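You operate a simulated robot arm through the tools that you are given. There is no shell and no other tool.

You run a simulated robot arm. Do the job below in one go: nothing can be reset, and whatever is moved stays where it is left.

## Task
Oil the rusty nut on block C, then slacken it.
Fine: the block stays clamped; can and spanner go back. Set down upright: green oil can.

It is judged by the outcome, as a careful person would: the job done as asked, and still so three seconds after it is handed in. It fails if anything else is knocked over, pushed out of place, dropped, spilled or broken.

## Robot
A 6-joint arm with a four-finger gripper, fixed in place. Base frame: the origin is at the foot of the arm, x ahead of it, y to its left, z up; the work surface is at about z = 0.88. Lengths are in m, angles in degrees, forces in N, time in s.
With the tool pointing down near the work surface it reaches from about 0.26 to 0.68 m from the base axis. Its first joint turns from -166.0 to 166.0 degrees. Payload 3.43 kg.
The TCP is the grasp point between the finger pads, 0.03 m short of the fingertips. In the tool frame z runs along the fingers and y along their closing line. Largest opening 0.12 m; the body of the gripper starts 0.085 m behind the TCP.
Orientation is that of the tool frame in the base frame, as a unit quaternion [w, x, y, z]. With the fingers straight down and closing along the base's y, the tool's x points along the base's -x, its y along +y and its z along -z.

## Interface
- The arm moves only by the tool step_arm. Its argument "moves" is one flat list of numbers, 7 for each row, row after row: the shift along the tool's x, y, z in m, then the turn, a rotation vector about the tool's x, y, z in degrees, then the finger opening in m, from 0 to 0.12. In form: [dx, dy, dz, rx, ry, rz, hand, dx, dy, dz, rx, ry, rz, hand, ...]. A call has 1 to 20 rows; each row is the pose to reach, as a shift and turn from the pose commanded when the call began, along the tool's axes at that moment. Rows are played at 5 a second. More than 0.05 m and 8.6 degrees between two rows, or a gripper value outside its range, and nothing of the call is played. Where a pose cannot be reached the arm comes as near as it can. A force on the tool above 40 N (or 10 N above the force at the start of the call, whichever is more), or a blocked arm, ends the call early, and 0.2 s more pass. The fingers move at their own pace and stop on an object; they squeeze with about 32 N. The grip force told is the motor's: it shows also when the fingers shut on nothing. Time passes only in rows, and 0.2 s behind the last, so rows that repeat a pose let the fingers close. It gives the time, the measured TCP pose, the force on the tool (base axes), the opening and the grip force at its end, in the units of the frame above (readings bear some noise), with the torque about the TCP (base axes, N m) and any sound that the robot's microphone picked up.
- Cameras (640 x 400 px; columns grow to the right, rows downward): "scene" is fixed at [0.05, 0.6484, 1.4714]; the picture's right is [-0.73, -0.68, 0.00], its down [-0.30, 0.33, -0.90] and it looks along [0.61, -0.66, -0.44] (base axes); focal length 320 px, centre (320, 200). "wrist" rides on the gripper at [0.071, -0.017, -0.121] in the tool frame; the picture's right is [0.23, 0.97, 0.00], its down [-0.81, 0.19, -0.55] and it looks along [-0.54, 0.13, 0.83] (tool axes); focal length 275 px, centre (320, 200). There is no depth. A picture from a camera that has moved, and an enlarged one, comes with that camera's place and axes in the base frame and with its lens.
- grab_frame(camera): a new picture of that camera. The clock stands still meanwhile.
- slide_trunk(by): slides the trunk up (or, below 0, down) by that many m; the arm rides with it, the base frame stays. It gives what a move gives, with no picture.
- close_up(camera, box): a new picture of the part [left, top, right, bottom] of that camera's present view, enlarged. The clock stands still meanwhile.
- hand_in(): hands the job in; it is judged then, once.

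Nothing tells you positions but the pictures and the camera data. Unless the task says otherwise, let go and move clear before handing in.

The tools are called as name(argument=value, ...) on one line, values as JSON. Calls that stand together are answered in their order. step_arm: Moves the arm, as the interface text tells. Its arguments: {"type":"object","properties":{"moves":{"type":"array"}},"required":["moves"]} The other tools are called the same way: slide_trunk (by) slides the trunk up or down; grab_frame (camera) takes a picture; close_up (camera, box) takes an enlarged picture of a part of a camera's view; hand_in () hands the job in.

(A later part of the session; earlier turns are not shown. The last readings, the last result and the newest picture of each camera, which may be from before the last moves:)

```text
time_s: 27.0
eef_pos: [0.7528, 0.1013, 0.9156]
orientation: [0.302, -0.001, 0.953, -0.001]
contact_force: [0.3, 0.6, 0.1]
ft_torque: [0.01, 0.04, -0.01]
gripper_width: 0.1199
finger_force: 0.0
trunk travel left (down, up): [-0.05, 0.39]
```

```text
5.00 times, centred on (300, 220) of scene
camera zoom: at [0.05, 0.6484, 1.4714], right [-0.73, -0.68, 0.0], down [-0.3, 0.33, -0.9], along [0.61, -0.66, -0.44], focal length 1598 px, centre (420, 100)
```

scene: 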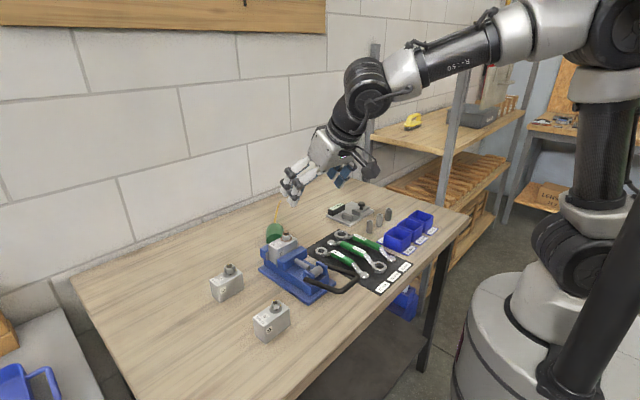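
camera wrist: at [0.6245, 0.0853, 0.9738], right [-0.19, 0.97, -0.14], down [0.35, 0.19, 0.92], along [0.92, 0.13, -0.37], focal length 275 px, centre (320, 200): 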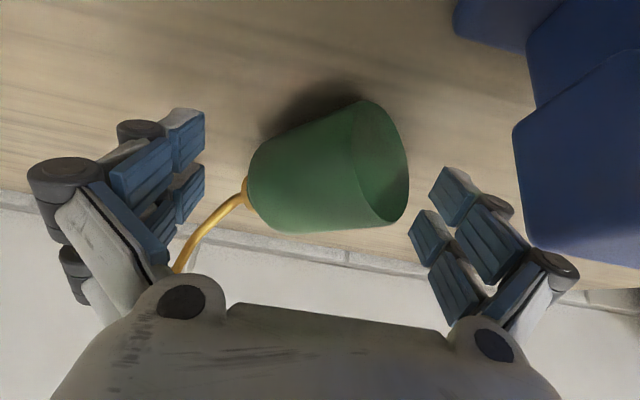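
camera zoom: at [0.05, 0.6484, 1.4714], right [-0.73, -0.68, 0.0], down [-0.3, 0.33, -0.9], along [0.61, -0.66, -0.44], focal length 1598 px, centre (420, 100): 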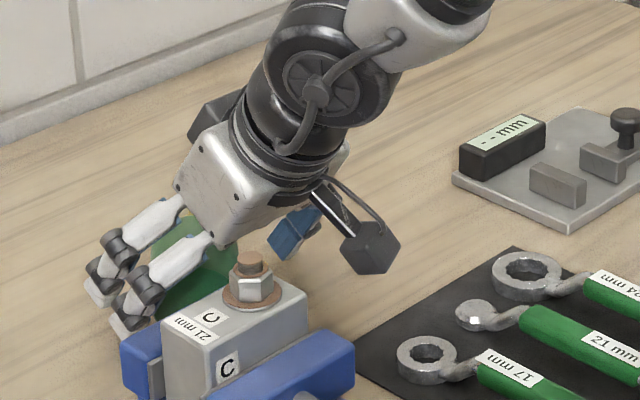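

The fingers straddle the can. I'll slide slowly to the right so the left finger nudges it away from the vice and lets it roll onto its side.

step_arm(moves=[0, -0.008, 0, 0, 0, 0, 0.12, 0, -0.016, 0, 0, 0, 0, 0.12, 0, -0.022, 0, 0, 0, 0, 0.12, 0, -0.028, 0, 0, 0, 0, 0.12, 0, -0.034, 0, 0, 0, 0, 0.12, 0, -0.04, 0, 0, 0, 0, 0.12, 0, -0.04, 0, 0, 0, 0, 0.12, 0, -0.04, 0, 0, 0, 0, 0.12])

grab_frame(camera="wrist")

close_up(camera="scene", box=[240, 180, 360, 260])

```text
time_s: 28.8
eef_pos: [0.7518, 0.0622, 0.9175]
orientation: [0.304, -0.001, 0.953, -0.003]
contact_force: [0.0, 0.9, -0.7]
ft_torque: [-0.01, -0.01, 0.0]
gripper_width: 0.12
finger_force: 0.0
trunk travel left (down, up): [-0.05, 0.39]
```

```text
taken
camera wrist: at [0.6251, 0.0454, 0.9737], right [-0.19, 0.97, -0.14], down [0.34, 0.2, 0.92], along [0.92, 0.12, -0.37], focal length 275 px, centre (320, 200)
```

wrist: 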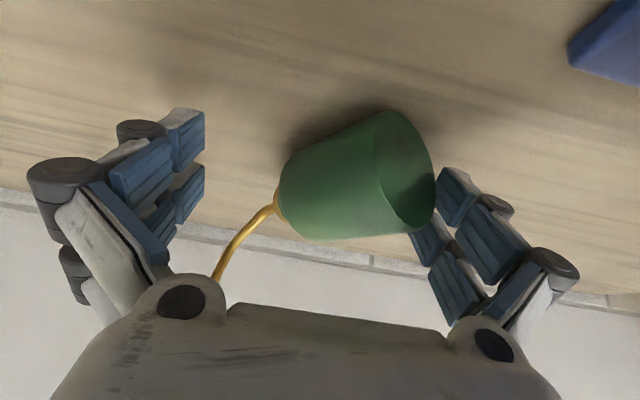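

```text
5.00 times, centred on (300, 220) of scene
camera zoom: at [0.05, 0.6484, 1.4714], right [-0.73, -0.68, 0.0], down [-0.3, 0.33, -0.9], along [0.61, -0.66, -0.44], focal length 1598 px, centre (420, 100)
```

zoom: 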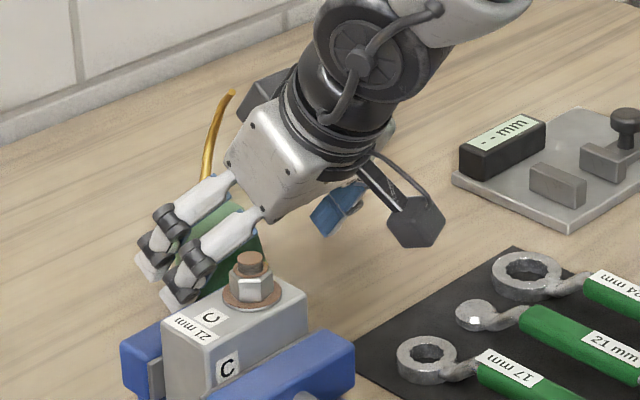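

It slid rather than rolled, which still moves it clear of the vice. I'll keep nudging it to the right.

step_arm(moves=[0, -0.008, 0, 0, 0, 0, 0.12, 0, -0.016, 0, 0, 0, 0, 0.12, 0, -0.024, 0, 0, 0, 0, 0.12, 0, -0.032, 0, 0, 0, 0, 0.12, 0, -0.04, 0, 0, 0, 0, 0.12, 0, -0.048, 0, 0, 0, 0, 0.12, 0, -0.056, 0, 0, 0, 0, 0.12, 0, -0.056, 0, 0, 0, 0, 0.12])

grab_frame(camera="wrist")

close_up(camera="scene", box=[260, 170, 380, 250])

```text
time_s: 30.6
eef_pos: [0.7566, 0.0173, 0.9177]
orientation: [0.317, 0.005, 0.948, -0.013]
contact_force: [0.1, -0.7, -0.7]
ft_torque: [0.04, -0.02, 0.01]
gripper_width: 0.1199
finger_force: 0.0
out of reach, approached as far as the arm can: row 2, 3, 4, 5, 6, 7, 8
trunk travel left (down, up): [-0.05, 0.39]
```

```text
taken
camera wrist: at [0.6265, 0.0028, 0.9716], right [-0.17, 0.97, -0.16], down [0.32, 0.21, 0.93], along [0.93, 0.1, -0.34], focal length 275 px, centre (320, 200)
```

wrist: 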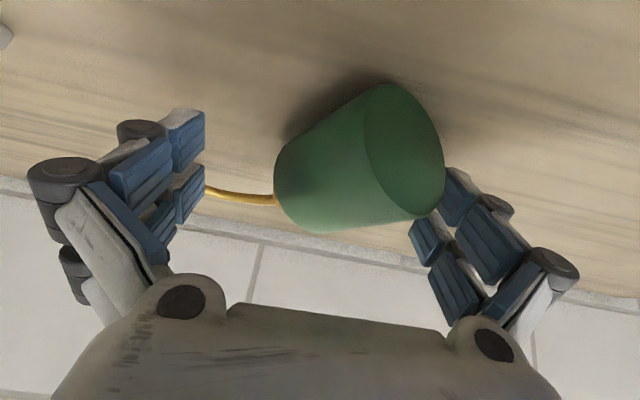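

```text
5.00 times, centred on (320, 210) of scene
camera zoom: at [0.05, 0.6484, 1.4714], right [-0.73, -0.68, 0.0], down [-0.3, 0.33, -0.9], along [0.61, -0.66, -0.44], focal length 1598 px, centre (320, 150)
```

zoom: 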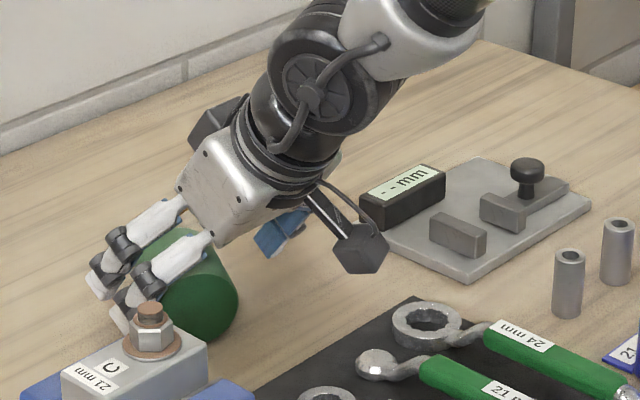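

The can has now rolled with the spout lying to the right, clear of the vice. I'll close on the body, letting the pads align it.

step_arm(moves=[0, 0, 0, 0, 0, 0, 0.11, 0, 0, 0, 0, 0, 0, 0.1, 0, 0, 0, 0, 0, 0, 0.09, 0, 0, 0, 0, 0, 0, 0.08, 0, 0, 0, 0, 0, 0, 0.07, 0, 0, 0, 0, 0, 0, 0.06, 0, 0, 0, 0, 0, 0, 0.05, 0, 0, 0, 0, 0, 0, 0.04, 0, 0, 0, 0, 0, 0, 0.03, 0, 0, 0, 0, 0, 0, 0.03])

grab_frame(camera="wrist")

close_up(camera="scene", box=[260, 170, 380, 250])

```text
time_s: 32.8
eef_pos: [0.7572, 0.0186, 0.9181]
orientation: [0.319, 0.004, 0.948, -0.013]
contact_force: [1.0, -1.0, 1.4]
ft_torque: [-0.02, -0.04, 0.01]
gripper_width: 0.0554
finger_force: 32.2
trunk travel left (down, up): [-0.05, 0.39]
```

```text
taken
camera wrist: at [0.6265, 0.0032, 0.9718], right [-0.17, 0.97, -0.16], down [0.32, 0.21, 0.93], along [0.93, 0.1, -0.34], focal length 275 px, centre (320, 200)
```

wrist: 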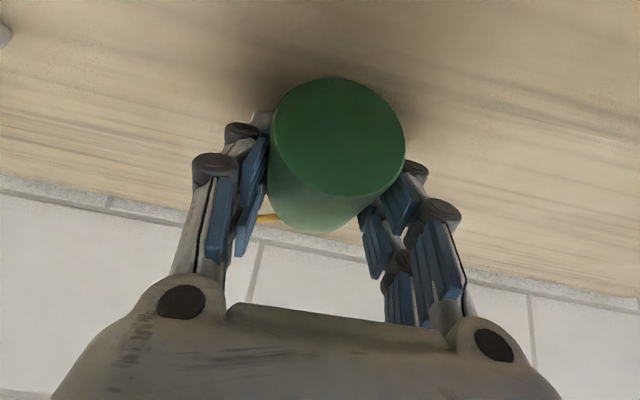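

```text
5.00 times, centred on (320, 210) of scene
camera zoom: at [0.05, 0.6484, 1.4714], right [-0.73, -0.68, 0.0], down [-0.3, 0.33, -0.9], along [0.61, -0.66, -0.44], focal length 1598 px, centre (320, 150)
```

zoom: 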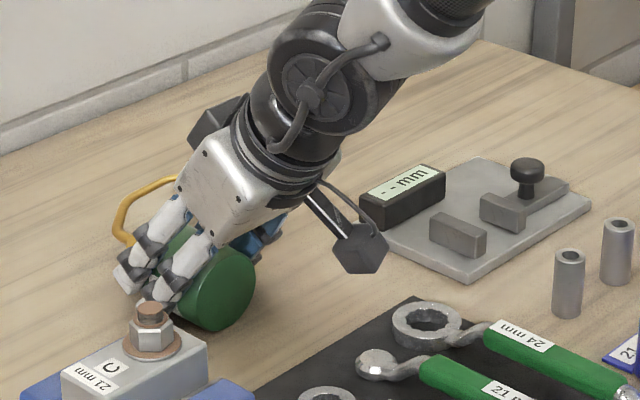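

The grip is now firm at 32 N, the can is aligned fore-aft with its base toward me, and the spout lies to the right. I'll lift slowly and check that it doesn't slip.

step_arm(moves=[-0.0027, -0.0003, -0.01, 0, 0, 0, 0.03, -0.0068, -0.0007, -0.025, 0, 0, 0, 0.03, -0.0123, -0.0012, -0.045, 0, 0, 0, 0.03, -0.0178, -0.0018, -0.065, 0, 0, 0, 0.03, -0.0233, -0.0023, -0.085, 0, 0, 0, 0.03, -0.0288, -0.0029, -0.105, 0, 0, 0, 0.03, -0.0343, -0.0034, -0.125, 0, 0, 0, 0.03, -0.0398, -0.004, -0.145, 0, 0, 0, 0.03, -0.0428, -0.0043, -0.1559, 0, 0, 0, 0.03])

grab_frame(camera="wrist")

close_up(camera="scene", box=[260, 130, 400, 240])

```text
time_s: 34.8
eef_pos: [0.6901, -0.0301, 1.0564]
orientation: [0.313, -0.046, 0.946, -0.064]
contact_force: [0.0, 0.1, -4.3]
ft_torque: [0.01, 0.02, 0.01]
gripper_width: 0.0556
finger_force: 31.8
out of reach, approached as far as the arm can: row 1, 2, 3, 4, 5, 6, 7, 8, 9
trunk travel left (down, up): [-0.05, 0.39]
```

```text
taken
camera wrist: at [0.561, -0.0444, 1.1133], right [-0.23, 0.93, -0.28], down [0.31, 0.34, 0.89], along [0.92, 0.12, -0.36], focal length 275 px, centre (320, 200)
```

wrist: 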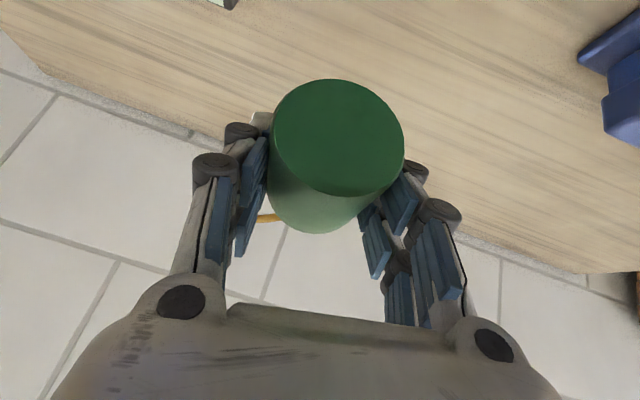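

```text
3.64 times, centred on (330, 185) of scene
camera zoom: at [0.05, 0.6484, 1.4714], right [-0.73, -0.68, 0.0], down [-0.3, 0.33, -0.9], along [0.61, -0.66, -0.44], focal length 1162 px, centre (284, 254)
```

zoom: 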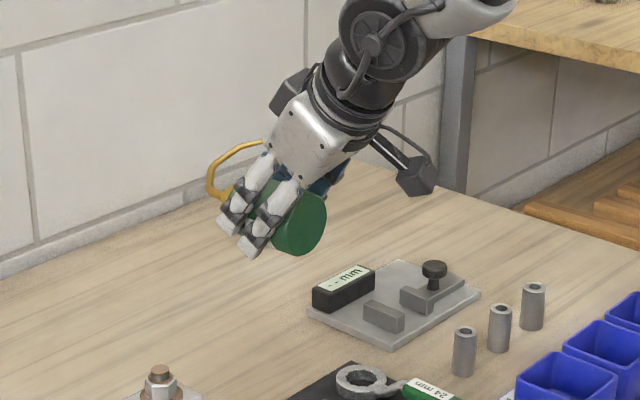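

It holds without slipping, but the wrist is near its aligned position and drifted slightly. I'll pitch the neck up, which is the spill-safe direction, to get away from that.

step_arm(moves=[-0.003, 0, -0.006, 0, -4, 2, 0.03, -0.006, 0, -0.012, 0, -8, 4, 0.03, -0.009, 0, -0.018, 0, -12, 6, 0.03, -0.012, 0, -0.024, 0, -16, 8, 0.03, -0.015, 0, -0.03, 0, -20, 10, 0.03, -0.018, 0, -0.036, 0, -24, 12, 0.03, -0.018, 0, -0.036, 0, -24, 12, 0.03])

close_up(camera="scene", box=[260, 110, 400, 220])

```text
time_s: 36.4
eef_pos: [0.6822, -0.0261, 1.0941]
orientation: [0.509, 0.041, 0.859, -0.02]
contact_force: [-0.7, -0.8, -2.9]
ft_torque: [0.01, 0.04, -0.01]
gripper_width: 0.0556
finger_force: 32.0
out of reach, approached as far as the arm can: row 3, 4, 5
trunk travel left (down, up): [-0.05, 0.39]
```

```text
3.64 times, centred on (330, 165) of scene
camera zoom: at [0.05, 0.6484, 1.4714], right [-0.73, -0.68, 0.0], down [-0.3, 0.33, -0.9], along [0.61, -0.66, -0.44], focal length 1162 px, centre (284, 327)
```

zoom: 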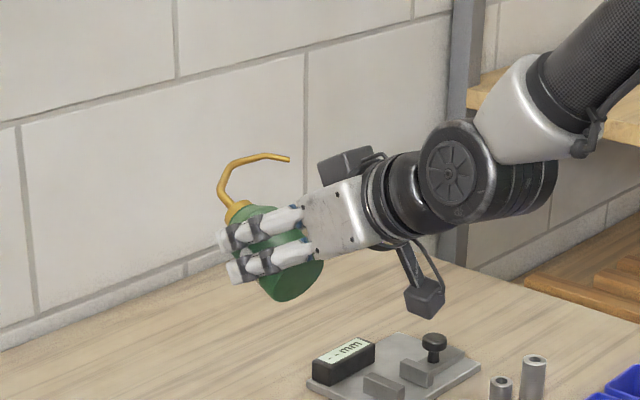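

The can is level side to side with the neck tilted up. I'll swing it smoothly round to the free area on the left of the bench, high above the vice and blocks.

step_arm(moves=[0.0016, 0.0164, -0.0026, -1.29, 0.01, -0.7, 0.03, 0.0033, 0.0328, -0.0055, -2.58, 0.02, -1.41, 0.03, 0.0073, 0.065, -0.0124, -5.16, 0.04, -2.82, 0.03, 0.0121, 0.0965, -0.0207, -7.74, 0.07, -4.23, 0.03, 0.0176, 0.1274, -0.0302, -10.32, 0.09, -5.64, 0.03, 0.0237, 0.1575, -0.041, -12.9, 0.11, -7.05, 0.03, 0.0306, 0.1868, -0.053, -15.47, 0.13, -8.46, 0.03, 0.038, 0.2153, -0.0663, -18.05, 0.15, -9.87, 0.03, 0.0461, 0.2427, -0.0806, -20.63, 0.18, -11.28, 0.03, 0.0547, 0.2692, -0.096, -23.21, 0.2, -12.69, 0.03, 0.0639, 0.2946, -0.1124, -25.79, 0.22, -14.1, 0.03, 0.0737, 0.3189, -0.1298, -28.37, 0.24, -15.51, 0.03, 0.0839, 0.3421, -0.1482, -30.95, 0.26, -16.92, 0.03, 0.0946, 0.3641, -0.1674, -33.53, 0.29, -18.33, 0.03, 0.1057, 0.3848, -0.1874, -36.11, 0.31, -19.74, 0.03, 0.1172, 0.4042, -0.2082, -38.69, 0.33, -21.15, 0.03, 0.1291, 0.4223, -0.2296, -41.26, 0.35, -22.56, 0.03, 0.1413, 0.4391, -0.2517, -43.84, 0.37, -23.97, 0.03, 0.1539, 0.4545, -0.2744, -46.42, 0.4, -25.38, 0.03])

grab_frame(camera="scene")

grab_frame(camera="wrist")

```text
time_s: 40.4
eef_pos: [0.4093, 0.4574, 1.0943]
orientation: [0.465, -0.347, 0.787, 0.209]
contact_force: [-0.3, -0.2, -4.6]
ft_torque: [-0.01, 0.02, -0.02]
gripper_width: 0.0555
finger_force: 32.1
trunk travel left (down, up): [-0.05, 0.39]
```

```text
taken
```

scene: 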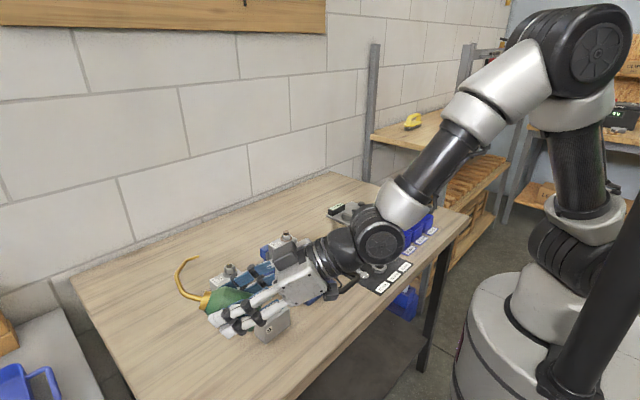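

```text
taken
camera wrist: at [0.3276, 0.342, 1.0899], right [-0.8, 0.57, -0.19], down [-0.2, 0.05, 0.98], along [0.57, 0.82, 0.07], focal length 275 px, centre (320, 200)
```

wrist: 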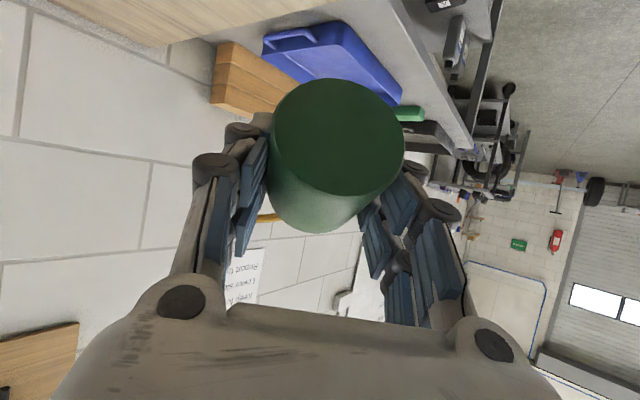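

The can arrived safely over the clear left area. I'll descend and level it so it can be laid gently on its side for a better re-grip.

step_arm(moves=[0.0117, 0, 0.0064, 0, 0, 0, 0.03, 0.0352, -0.0002, 0.0193, 0, 0, 0, 0.03, 0.0587, -0.0004, 0.0321, 0, 0, 0, 0.03, 0.0822, -0.0006, 0.045, 0, 0, 0, 0.03, 0.1057, -0.0007, 0.0579, 0, 0, 0, 0.03, 0.1175, -0.0008, 0.0643, 0, 0, 0, 0.03, 0.1175, -0.0008, 0.0643, 0, 6, 0, 0.03, 0.1175, -0.0008, 0.0643, 0, 12, 0, 0.03, 0.1175, -0.0008, 0.0643, 0, 18, 0, 0.03, 0.1175, -0.0008, 0.0643, 0, 24, 0, 0.03, 0.1175, -0.0008, 0.0643, 0, 24, 0, 0.03])

close_up(camera="scene", box=[150, 210, 310, 350])

grab_frame(camera="wrist")

```text
time_s: 42.8
eef_pos: [0.4077, 0.4562, 0.96]
orientation: [0.29, -0.383, 0.867, 0.133]
contact_force: [0.2, 0.5, -4.1]
ft_torque: [0.0, 0.04, 0.01]
gripper_width: 0.0556
finger_force: 31.9
trunk travel left (down, up): [-0.05, 0.39]
```

```text
2.86 times, centred on (230, 280) of scene
camera zoom: at [0.05, 0.6484, 1.4714], right [-0.73, -0.68, 0.0], down [-0.3, 0.33, -0.9], along [0.61, -0.66, -0.44], focal length 913 px, centre (577, -29)
```

zoom: 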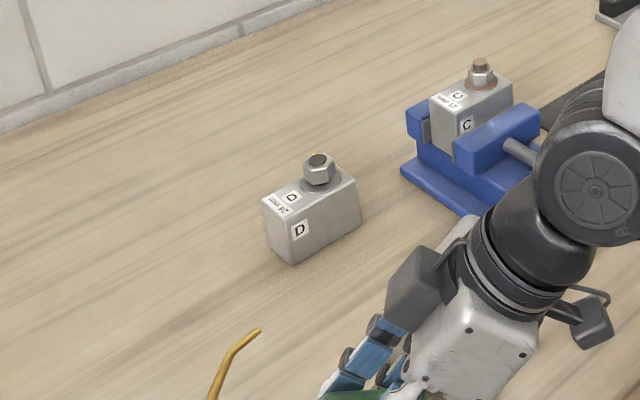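

```text
taken
camera wrist: at [0.3345, 0.348, 1.0127], right [-0.84, 0.52, -0.13], down [0.07, 0.35, 0.93], along [0.53, 0.78, -0.34], focal length 275 px, centre (320, 200)
```

wrist: 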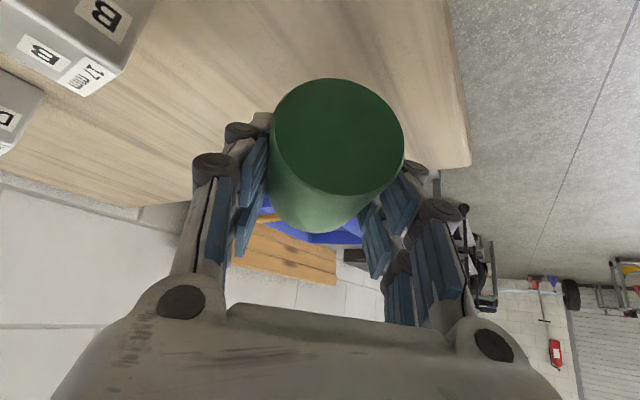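

step_arm(moves=[0.006, 0, 0.008, 0, 0, 0, 0.03, 0.012, 0, 0.0159, 0, 0, 0, 0.03, 0.0181, -0.0001, 0.0239, 0, 0, 0, 0.03, 0.0226, -0.0002, 0.0299, 0, 0, 0, 0.03, 0.0226, -0.0002, 0.0299, 0, 0, 0, 0.03])

```text
time_s: 44.0
eef_pos: [0.4091, 0.4562, 0.9218]
orientation: [0.289, -0.383, 0.867, 0.133]
contact_force: [-0.2, 0.0, -3.0]
ft_torque: [0.0, -0.01, -0.02]
gripper_width: 0.0557
finger_force: 31.8
trunk travel left (down, up): [-0.05, 0.39]
```

step_arm(moves=[0.0012, 0, 0.0016, 0, 0, 0, 0.03, 0.0024, 0, 0.0032, 0, 0, 0, 0.03, 0.0027, 0, 0.0036, 0, 0, 0, 0.03])

close_up(camera="scene", box=[140, 280, 320, 400])

```text
time_s: 44.8
eef_pos: [0.4091, 0.4575, 0.9186]
orientation: [0.292, -0.382, 0.867, 0.133]
contact_force: [-0.5, -2.9, 2.9]
ft_torque: [-0.35, 0.13, 0.05]
gripper_width: 0.0556
finger_force: 32.0
trunk travel left (down, up): [-0.05, 0.39]
```

```text
3.33 times, centred on (230, 340) of scene
camera zoom: at [0.05, 0.6484, 1.4714], right [-0.73, -0.68, 0.0], down [-0.3, 0.33, -0.9], along [0.61, -0.66, -0.44], focal length 1065 px, centre (620, -267)
```

zoom: 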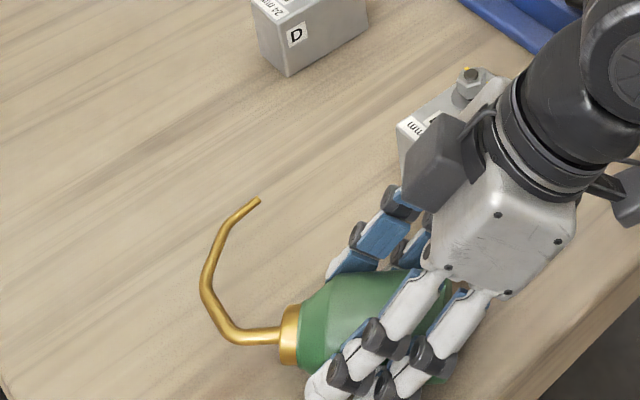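

The can is touching the bench. I'll open slowly and check that it stays put.

step_arm(moves=[0, 0, 0, 0, 0, 0, 0.056, 0, 0, 0, 0, 0, 0, 0.062, 0, 0, 0, 0, 0, 0, 0.07, 0, 0, 0, 0, 0, 0, 0.085, 0, 0, 0, 0, 0, 0, 0.1, 0, 0, 0, 0, 0, 0, 0.1])

grab_frame(camera="wrist")

close_up(camera="scene", box=[140, 280, 320, 400])

```text
time_s: 46.2
eef_pos: [0.4099, 0.4578, 0.9182]
orientation: [0.292, -0.382, 0.867, 0.133]
contact_force: [0.1, 1.2, -0.9]
ft_torque: [0.01, -0.01, -0.02]
gripper_width: 0.1005
finger_force: 0.0
trunk travel left (down, up): [-0.05, 0.39]
```

```text
taken
camera wrist: at [0.3345, 0.3485, 0.9708], right [-0.84, 0.52, -0.13], down [0.07, 0.35, 0.93], along [0.53, 0.78, -0.34], focal length 275 px, centre (320, 200)
```

wrist: 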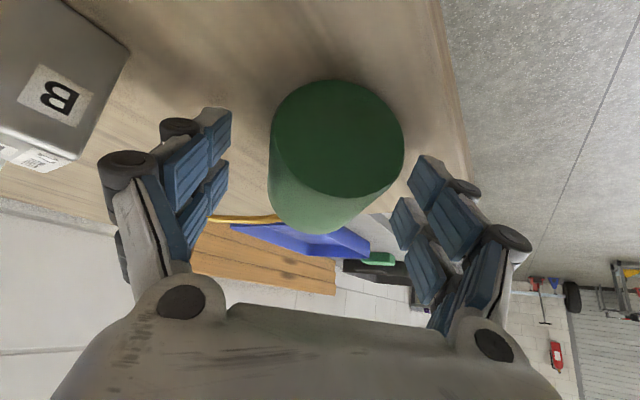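

```text
3.33 times, centred on (230, 340) of scene
camera zoom: at [0.05, 0.6484, 1.4714], right [-0.73, -0.68, 0.0], down [-0.3, 0.33, -0.9], along [0.61, -0.66, -0.44], focal length 1065 px, centre (620, -267)
```

zoom: 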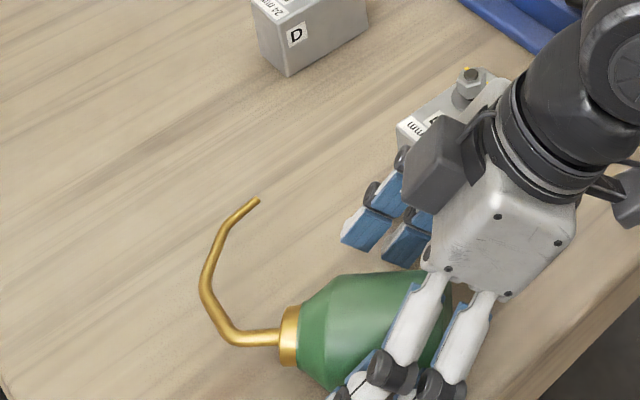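

The can stays put. With the fingers still straddling it, I'll pivot the tool in place from a forward tilt to a slight backward tilt so that gripping it then lets me pitch it upright.

step_arm(moves=[-0.0006, 0, -0.0008, 0, 6.5, 0, 0.11, -0.0012, 0, -0.0016, 0, 13, 0, 0.11, -0.0018, 0, -0.0024, 0, 19.5, 0, 0.11, -0.0024, 0, -0.0032, 0, 26, 0, 0.11, -0.0024, 0, -0.0032, 0, 32.5, 0, 0.11, -0.0024, 0, -0.0032, 0, 39, 0, 0.11, -0.0024, 0, -0.0032, 0, 39, 0, 0.11])

grab_frame(camera="wrist")

close_up(camera="scene", box=[140, 270, 320, 400])

```text
time_s: 47.8
eef_pos: [0.4104, 0.456, 0.9219]
orientation: [-0.016, -0.405, 0.914, -0.003]
contact_force: [-0.2, -0.1, -0.5]
ft_torque: [-0.01, 0.0, -0.03]
gripper_width: 0.1102
finger_force: 0.0
out of reach, approached as far as the arm can: row 1
trunk travel left (down, up): [-0.05, 0.39]
```

```text
taken
camera wrist: at [0.3775, 0.3936, 1.045], right [-0.87, 0.48, 0.02], down [0.42, 0.74, 0.53], along [0.24, 0.47, -0.85], focal length 275 px, centre (320, 200)
```

wrist: 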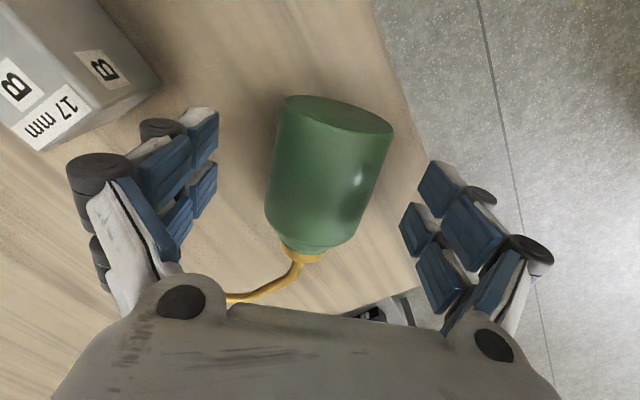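

```text
3.08 times, centred on (230, 335) of scene
camera zoom: at [0.05, 0.6484, 1.4714], right [-0.73, -0.68, 0.0], down [-0.3, 0.33, -0.9], along [0.61, -0.66, -0.44], focal length 983 px, centre (597, -215)
```

zoom: 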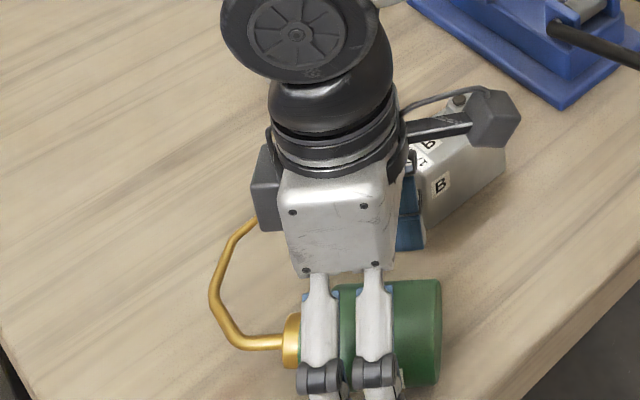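

step_arm(moves=[0, 0, -0.001, 0, 5.5, 0, 0.11, 0, 0, -0.002, 0, 11, 0, 0.11, 0, 0, -0.003, 0, 16.5, 0, 0.11, 0, 0, -0.003, 0, 22, 0, 0.11, 0, 0, -0.003, 0, 22, 0, 0.11])

grab_frame(camera="wrist")

close_up(camera="scene", box=[140, 270, 320, 400])

```text
time_s: 49.0
eef_pos: [0.4103, 0.4575, 0.9249]
orientation: [-0.169, -0.399, 0.898, -0.071]
contact_force: [-0.3, 0.4, -0.7]
ft_torque: [-0.01, 0.03, 0.02]
gripper_width: 0.11
finger_force: 0.0
trunk travel left (down, up): [-0.05, 0.39]
```

```text
taken
camera wrist: at [0.4073, 0.4267, 1.0625], right [-0.86, 0.5, 0.09], down [0.5, 0.83, 0.23], along [0.04, 0.24, -0.97], focal length 275 px, centre (320, 200)
```

wrist: 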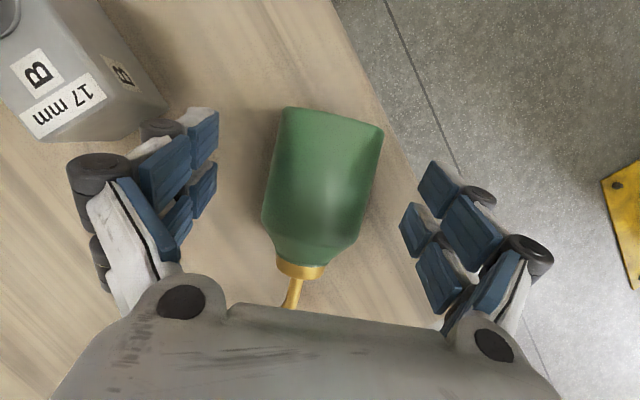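

```text
3.08 times, centred on (230, 335) of scene
camera zoom: at [0.05, 0.6484, 1.4714], right [-0.73, -0.68, 0.0], down [-0.3, 0.33, -0.9], along [0.61, -0.66, -0.44], focal length 983 px, centre (597, -215)
```

zoom: 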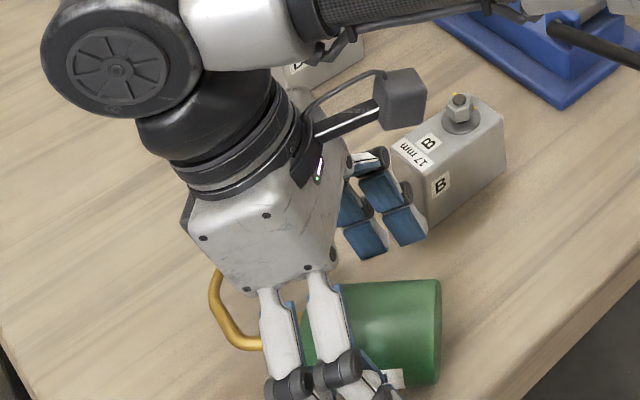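

step_arm(moves=[0, 0, -0.001, 0, 4.5, 0, 0.11, 0, 0, -0.003, 0, 9, 0, 0.11, 0, 0, -0.003, 0, 9, 0, 0.11])

grab_frame(camera="wrist")

close_up(camera="scene", box=[140, 270, 320, 400])

```text
time_s: 49.8
eef_pos: [0.3806, 0.4224, 0.9284]
orientation: [-0.26, -0.389, 0.877, -0.111]
contact_force: [-0.1, 0.5, 0.1]
ft_torque: [0.0, -0.06, -0.02]
gripper_width: 0.1101
finger_force: 0.0
out of reach, approached as far as the arm can: row 1, 2, 3
trunk travel left (down, up): [-0.05, 0.39]
```

```text
taken
camera wrist: at [0.3977, 0.4133, 1.0689], right [-0.85, 0.51, 0.13], down [0.52, 0.85, 0.03], along [-0.1, 0.09, -0.99], focal length 275 px, centre (320, 200)
```

wrist: 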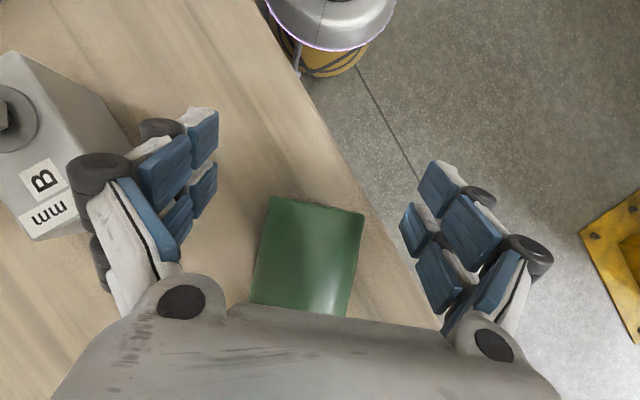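

```text
3.08 times, centred on (230, 335) of scene
camera zoom: at [0.05, 0.6484, 1.4714], right [-0.73, -0.68, 0.0], down [-0.3, 0.33, -0.9], along [0.61, -0.66, -0.44], focal length 983 px, centre (597, -215)
```

zoom: 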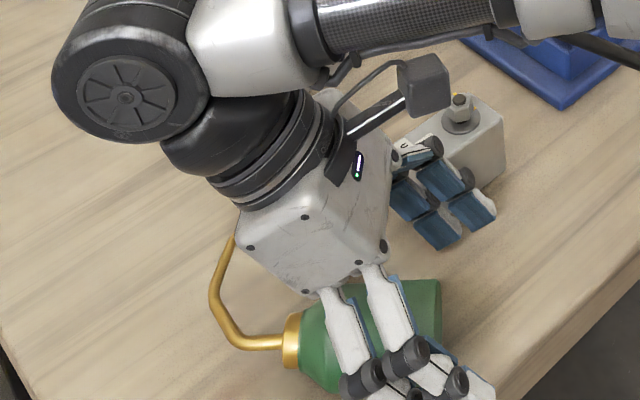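

That reached the limit, so about 21° of backward tilt is what works here. I'll go back to it.

step_arm(moves=[-0.0135, 0.0005, -0.0073, 0, -4, 0, 0.11, -0.027, 0.001, -0.0147, 0, -8, 0, 0.11, -0.0405, 0.0016, -0.022, 0, -12, 0, 0.11, -0.0405, 0.0016, -0.022, 0, -12, 0, 0.11])

grab_frame(camera="wrist")

```text
time_s: 50.8
eef_pos: [0.4116, 0.4592, 0.9254]
orientation: [-0.167, -0.399, 0.899, -0.069]
contact_force: [0.2, -0.9, -0.3]
ft_torque: [0.01, -0.01, -0.01]
gripper_width: 0.1101
finger_force: 0.0
trunk travel left (down, up): [-0.05, 0.39]
```

```text
taken
camera wrist: at [0.4077, 0.4278, 1.0629], right [-0.86, 0.49, 0.09], down [0.5, 0.83, 0.23], along [0.04, 0.25, -0.97], focal length 275 px, centre (320, 200)
```

wrist: 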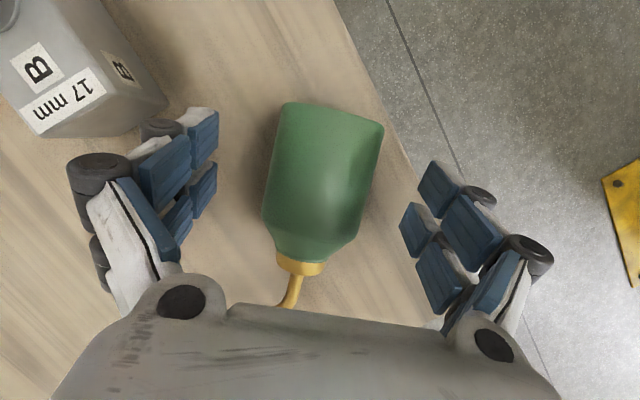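

The tool is aligned over the can body. I'll lower slightly to its mid-height and close firmly.

step_arm(moves=[-0.0014, 0, 0.0037, 0, 0, 0, 0.11, -0.0028, 0, 0.0075, 0, 0, 0, 0.11, -0.0028, 0, 0.0075, 0, 0, 0, 0.09, -0.0028, 0, 0.0075, 0, 0, 0, 0.075, -0.0028, 0, 0.0075, 0, 0, 0, 0.06, -0.0028, 0, 0.0075, 0, 0, 0, 0.05, -0.0028, 0, 0.0075, 0, 0, 0, 0.03, -0.0028, 0, 0.0075, 0, 0, 0, 0.03, -0.0028, 0, 0.0075, 0, 0, 0, 0.03])

grab_frame(camera="wrist")

close_up(camera="scene", box=[140, 270, 320, 400])

```text
time_s: 52.8
eef_pos: [0.4098, 0.4587, 0.9181]
orientation: [-0.167, -0.399, 0.899, -0.068]
contact_force: [-1.6, 1.2, 0.8]
ft_torque: [-0.1, 0.15, -0.06]
gripper_width: 0.0549
finger_force: 32.5
trunk travel left (down, up): [-0.05, 0.39]
```

```text
taken
camera wrist: at [0.4077, 0.4278, 1.0553], right [-0.86, 0.49, 0.09], down [0.5, 0.83, 0.23], along [0.04, 0.24, -0.97], focal length 275 px, centre (320, 200)
```

wrist: 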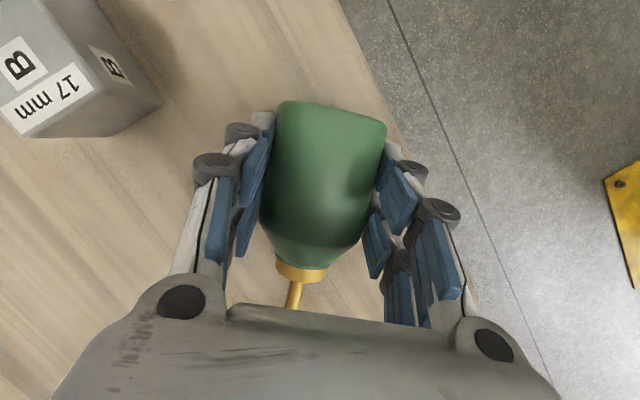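

```text
3.08 times, centred on (230, 335) of scene
camera zoom: at [0.05, 0.6484, 1.4714], right [-0.73, -0.68, 0.0], down [-0.3, 0.33, -0.9], along [0.61, -0.66, -0.44], focal length 983 px, centre (597, -215)
```

zoom: 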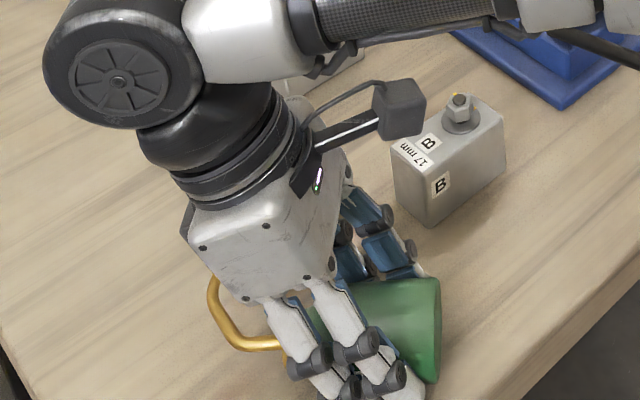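

The grip is solid. I'll lift and pitch the can neck-up toward upright, keeping the motion in the arm's radial plane.

step_arm(moves=[0.0053, 0.0002, -0.014, 0, 0, 0, 0.03, 0.0142, 0.0004, -0.0374, 0, -3, 0, 0.03, 0.0231, 0.0007, -0.0608, 0, -8, 0, 0.03, 0.0319, 0.0009, -0.0841, 0, -14, 0, 0.03, 0.039, 0.0011, -0.1028, 0, -20, 0, 0.03, 0.0461, 0.0013, -0.1215, 0, -26, 0, 0.03, 0.0461, 0.0013, -0.1215, 0, -32, 0, 0.03, 0.0461, 0.0013, -0.1215, 0, -38, 0, 0.03, 0.0461, 0.0013, -0.1215, 0, -44, 0, 0.03, 0.0461, 0.0013, -0.1215, 0, -50, 0, 0.03, 0.0461, 0.0013, -0.1215, 0, -56, 0, 0.03, 0.0461, 0.0013, -0.1215, 0, -62, 0, 0.03, 0.0461, 0.0013, -0.1215, 0, -68, 0, 0.03, 0.0461, 0.0013, -0.1215, 0, -74, 0, 0.03, 0.0461, 0.0013, -0.1215, 0, -74, 0, 0.03])

grab_frame(camera="wrist")

close_up(camera="scene", box=[140, 220, 320, 370])

```text
time_s: 56.0
eef_pos: [0.4105, 0.4583, 1.0455]
orientation: [0.41, -0.36, 0.818, 0.184]
contact_force: [-0.2, -0.4, -2.8]
ft_torque: [-0.06, 0.03, -0.01]
gripper_width: 0.0552
finger_force: 31.9
out of reach, approached as far as the arm can: row 13
trunk travel left (down, up): [-0.05, 0.39]
```

```text
taken
camera wrist: at [0.3303, 0.3433, 1.0603], right [-0.81, 0.55, -0.18], down [-0.11, 0.15, 0.98], along [0.57, 0.82, -0.07], focal length 275 px, centre (320, 200)
```

wrist: 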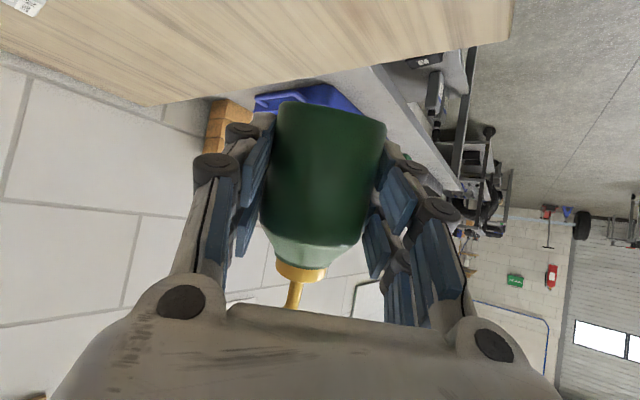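

```text
2.67 times, centred on (230, 295) of scene
camera zoom: at [0.05, 0.6484, 1.4714], right [-0.73, -0.68, 0.0], down [-0.3, 0.33, -0.9], along [0.61, -0.66, -0.44], focal length 852 px, centre (560, -53)
```

zoom: 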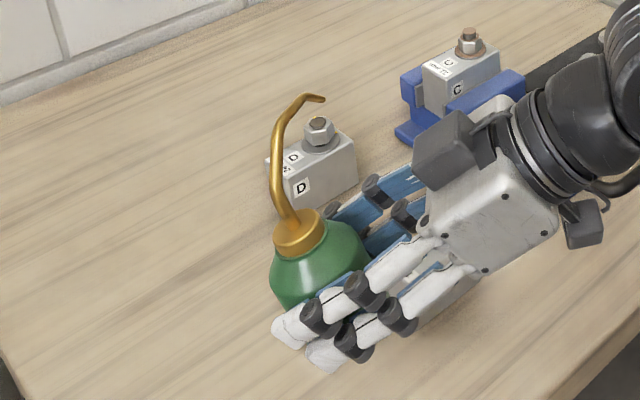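

The can is nearly upright in the grip now. I'll tilt the last ~15° in the air to bring it vertical and check.

step_arm(moves=[0, 0, 0, 0, -5, 0, 0.03, 0, 0, 0, 0, -10, 0, 0.03, 0, 0, 0, 0, -15.5, 0, 0.03, 0, 0, 0, 0, -15.5, 0, 0.03])

grab_frame(camera="wrist")

close_up(camera="scene", box=[140, 220, 320, 370])

```text
time_s: 57.0
eef_pos: [0.4116, 0.4585, 1.0462]
orientation: [0.515, -0.332, 0.755, 0.232]
contact_force: [-0.3, 0.6, -3.2]
ft_torque: [-0.01, 0.02, 0.01]
gripper_width: 0.0552
finger_force: 32.4
trunk travel left (down, up): [-0.05, 0.39]
```

```text
taken
camera wrist: at [0.3309, 0.3447, 1.0226], right [-0.78, 0.59, -0.21], down [-0.29, -0.04, 0.96], along [0.56, 0.8, 0.2], focal length 275 px, centre (320, 200)
```

wrist: 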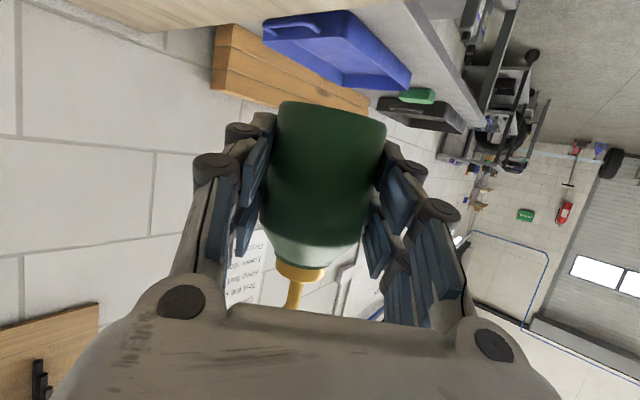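

```text
2.67 times, centred on (230, 295) of scene
camera zoom: at [0.05, 0.6484, 1.4714], right [-0.73, -0.68, 0.0], down [-0.3, 0.33, -0.9], along [0.61, -0.66, -0.44], focal length 852 px, centre (560, -53)
```

zoom: 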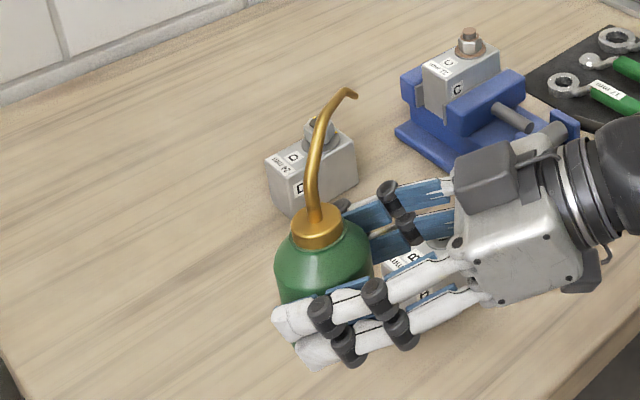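

It looks vertical. I'll lower it toward the bench, slowly near contact.

step_arm(moves=[0.0186, -0.0002, 0.0072, 0, 0, 0, 0.03, 0.0466, -0.0004, 0.018, 0, 0, 0, 0.03, 0.0745, -0.0007, 0.0288, 0, 0, 0, 0.03, 0.0978, -0.0009, 0.0378, 0, 0, 0, 0.03, 0.1099, -0.001, 0.0425, 0, 0, 0, 0.03, 0.1127, -0.001, 0.0436, 0, 0, 0, 0.03, 0.1155, -0.001, 0.0447, 0, 0, 0, 0.03, 0.1155, -0.001, 0.0447, 0, 0, 0, 0.03])

close_up(camera="scene", box=[140, 260, 320, 400])

grab_frame(camera="wrist")

```text
time_s: 58.8
eef_pos: [0.4115, 0.4586, 0.9214]
orientation: [0.516, -0.332, 0.755, 0.233]
contact_force: [0.4, 0.0, -3.3]
ft_torque: [-0.04, 0.02, 0.0]
gripper_width: 0.0551
finger_force: 32.0
trunk travel left (down, up): [-0.05, 0.39]
```

```text
2.86 times, centred on (230, 330) of scene
camera zoom: at [0.05, 0.6484, 1.4714], right [-0.73, -0.68, 0.0], down [-0.3, 0.33, -0.9], along [0.61, -0.66, -0.44], focal length 913 px, centre (577, -171)
```

zoom: 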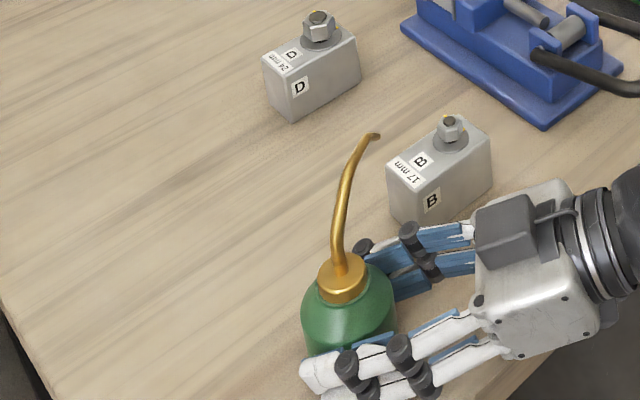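

```text
taken
camera wrist: at [0.3303, 0.3448, 0.8991], right [-0.78, 0.59, -0.21], down [-0.29, -0.04, 0.96], along [0.56, 0.8, 0.2], focal length 275 px, centre (320, 200)
```

wrist: 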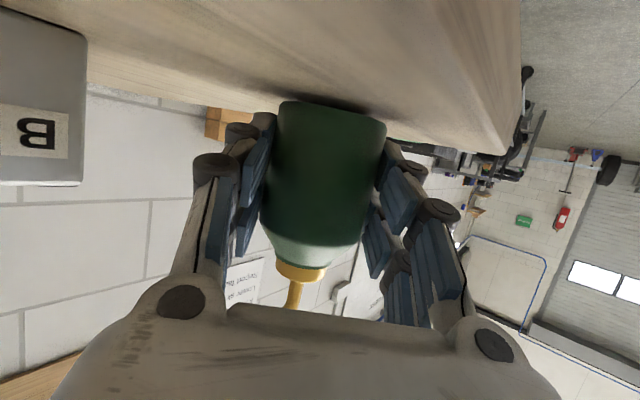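

step_arm(moves=[0.0014, 0, 0.0005, 0, 0, 0, 0.03, 0.0028, 0, 0.0011, 0, 0, 0, 0.03, 0.0042, 0, 0.0016, 0, 0, 0, 0.03, 0.0042, 0, 0.0016, 0, 0, 0, 0.03])

```text
time_s: 59.8
eef_pos: [0.4102, 0.4593, 0.9187]
orientation: [0.515, -0.333, 0.755, 0.232]
contact_force: [-0.8, -0.2, 0.6]
ft_torque: [0.02, -0.15, 0.01]
gripper_width: 0.0549
finger_force: 32.5
trunk travel left (down, up): [-0.05, 0.39]
```

step_arm(moves=[0.0009, 0, 0.0004, 0, 0, 0, 0.03, 0.0018, 0, 0.0007, 0, 0, 0, 0.03, 0.0018, 0, 0.0007, 0, 0, 0, 0.03])

```text
time_s: 60.6
eef_pos: [0.4116, 0.459, 0.9196]
orientation: [0.517, -0.332, 0.754, 0.233]
contact_force: [0.3, 1.6, 12.4]
ft_torque: [0.12, -0.53, 0.05]
gripper_width: 0.0551
finger_force: 32.2
trunk travel left (down, up): [-0.05, 0.39]
```

step_arm(moves=[-0.0009, 0, -0.0004, 0, 0, 0, 0.03, -0.0009, 0, -0.0004, 0, 0, 0, 0.056, -0.0009, 0, -0.0004, 0, 0, 0, 0.06, -0.0009, 0, -0.0004, 0, 0, 0, 0.065, -0.0009, 0, -0.0004, 0, 0, 0, 0.07, -0.0009, 0, -0.0004, 0, 0, 0, 0.07])

close_up(camera="scene", box=[140, 260, 320, 400])

grab_frame(camera="wrist")

```text
time_s: 62.0
eef_pos: [0.4105, 0.4578, 0.9181]
orientation: [0.515, -0.332, 0.755, 0.231]
contact_force: [0.8, -0.1, 0.2]
ft_torque: [0.01, -0.01, 0.02]
gripper_width: 0.0703
finger_force: 0.2
trunk travel left (down, up): [-0.05, 0.39]
```

```text
2.86 times, centred on (230, 330) of scene
camera zoom: at [0.05, 0.6484, 1.4714], right [-0.73, -0.68, 0.0], down [-0.3, 0.33, -0.9], along [0.61, -0.66, -0.44], focal length 913 px, centre (577, -171)
```

zoom: 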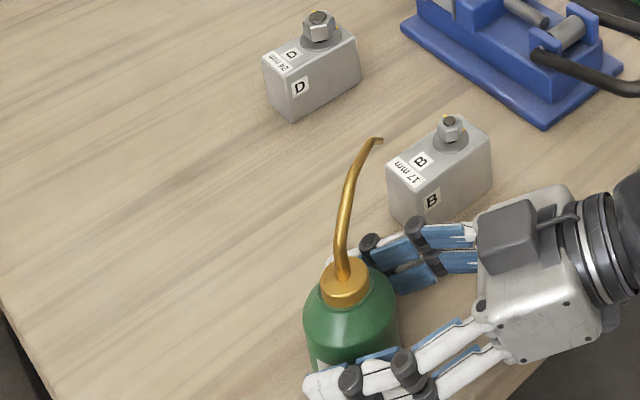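

```text
taken
camera wrist: at [0.3297, 0.3438, 0.8942], right [-0.78, 0.59, -0.21], down [-0.29, -0.04, 0.96], along [0.56, 0.8, 0.2], focal length 275 px, centre (320, 200)
```

wrist: 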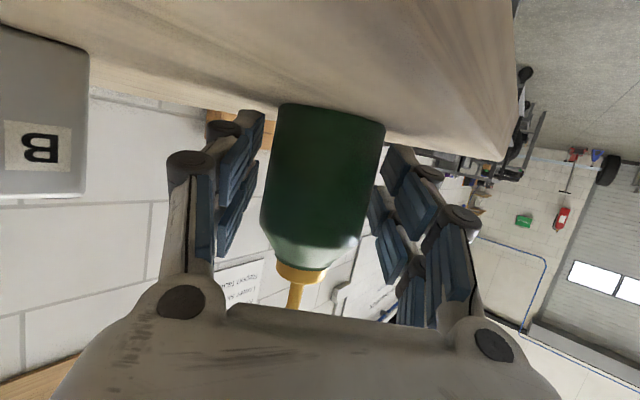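

The can is standing upright again. I'll open a bit, pivot the tool to about 53°, and re-grip it well down the straight part of the body.

step_arm(moves=[0, 0, 0, 0, 0, 0, 0.08, 0, 0, 0, 0, 4, 0, 0.09, 0, 0, 0, 0, 8, 0, 0.095, 0, 0, 0, 0, 12, 0, 0.095, 0, 0, 0, 0, 16, 0, 0.095, 0, 0, 0, 0, 16, 0, 0.095])

grab_frame(camera="wrist")

close_up(camera="scene", box=[140, 260, 320, 400])

```text
time_s: 63.4
eef_pos: [0.4111, 0.4596, 0.9179]
orientation: [0.404, -0.361, 0.82, 0.183]
contact_force: [-0.6, -0.5, -0.8]
ft_torque: [0.03, 0.02, 0.01]
gripper_width: 0.0951
finger_force: 0.0
trunk travel left (down, up): [-0.05, 0.39]
```

```text
taken
camera wrist: at [0.3297, 0.3435, 0.9333], right [-0.81, 0.55, -0.18], down [-0.1, 0.16, 0.98], along [0.57, 0.82, -0.08], focal length 275 px, centre (320, 200)
```

wrist: 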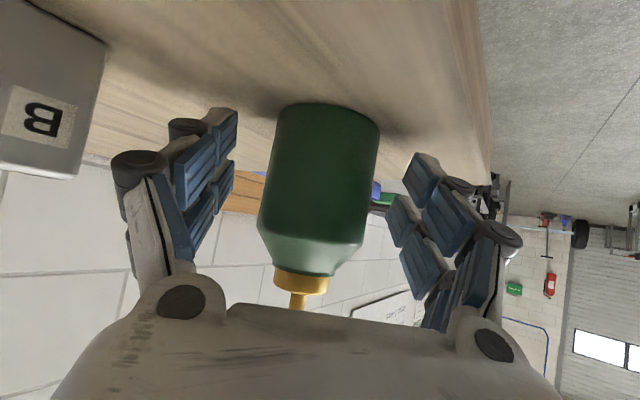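

```text
2.86 times, centred on (230, 330) of scene
camera zoom: at [0.05, 0.6484, 1.4714], right [-0.73, -0.68, 0.0], down [-0.3, 0.33, -0.9], along [0.61, -0.66, -0.44], focal length 913 px, centre (577, -171)
```

zoom: 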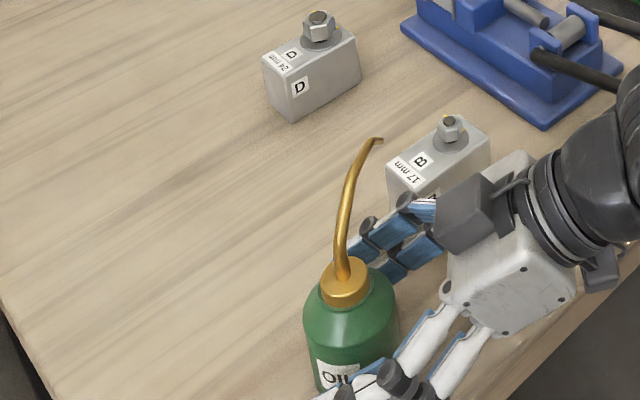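

step_arm(moves=[0.0016, 0, 0.0012, 0, 0, 0, 0.085, 0.0016, 0, 0.0012, 0, 0, 0, 0.07, 0.0016, 0, 0.0012, 0, 0, 0, 0.06, 0.0016, 0, 0.0012, 0, 0, 0, 0.05, 0.0016, 0, 0.0012, 0, 0, 0, 0.03, 0.0016, 0, 0.0012, 0, 0, 0, 0.02, 0.0016, 0, 0.0012, 0, 0, 0, 0.02, 0.0016, 0, 0.0012, 0, 0, 0, 0.02])

grab_frame(camera="wrist")

```text
time_s: 65.2
eef_pos: [0.4105, 0.4582, 0.9166]
orientation: [0.407, -0.36, 0.819, 0.184]
contact_force: [3.8, -0.7, 10.4]
ft_torque: [-0.23, -0.36, -0.03]
gripper_width: 0.0553
finger_force: 32.3
trunk travel left (down, up): [-0.05, 0.39]
```

```text
taken
camera wrist: at [0.3303, 0.3434, 0.9318], right [-0.81, 0.55, -0.18], down [-0.1, 0.16, 0.98], along [0.57, 0.82, -0.07], focal length 275 px, centre (320, 200)
```

wrist: 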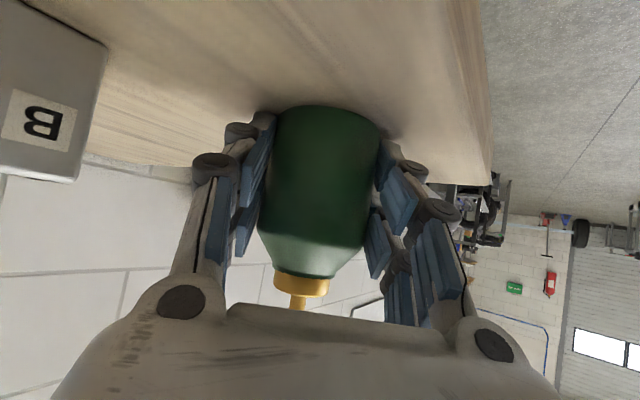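

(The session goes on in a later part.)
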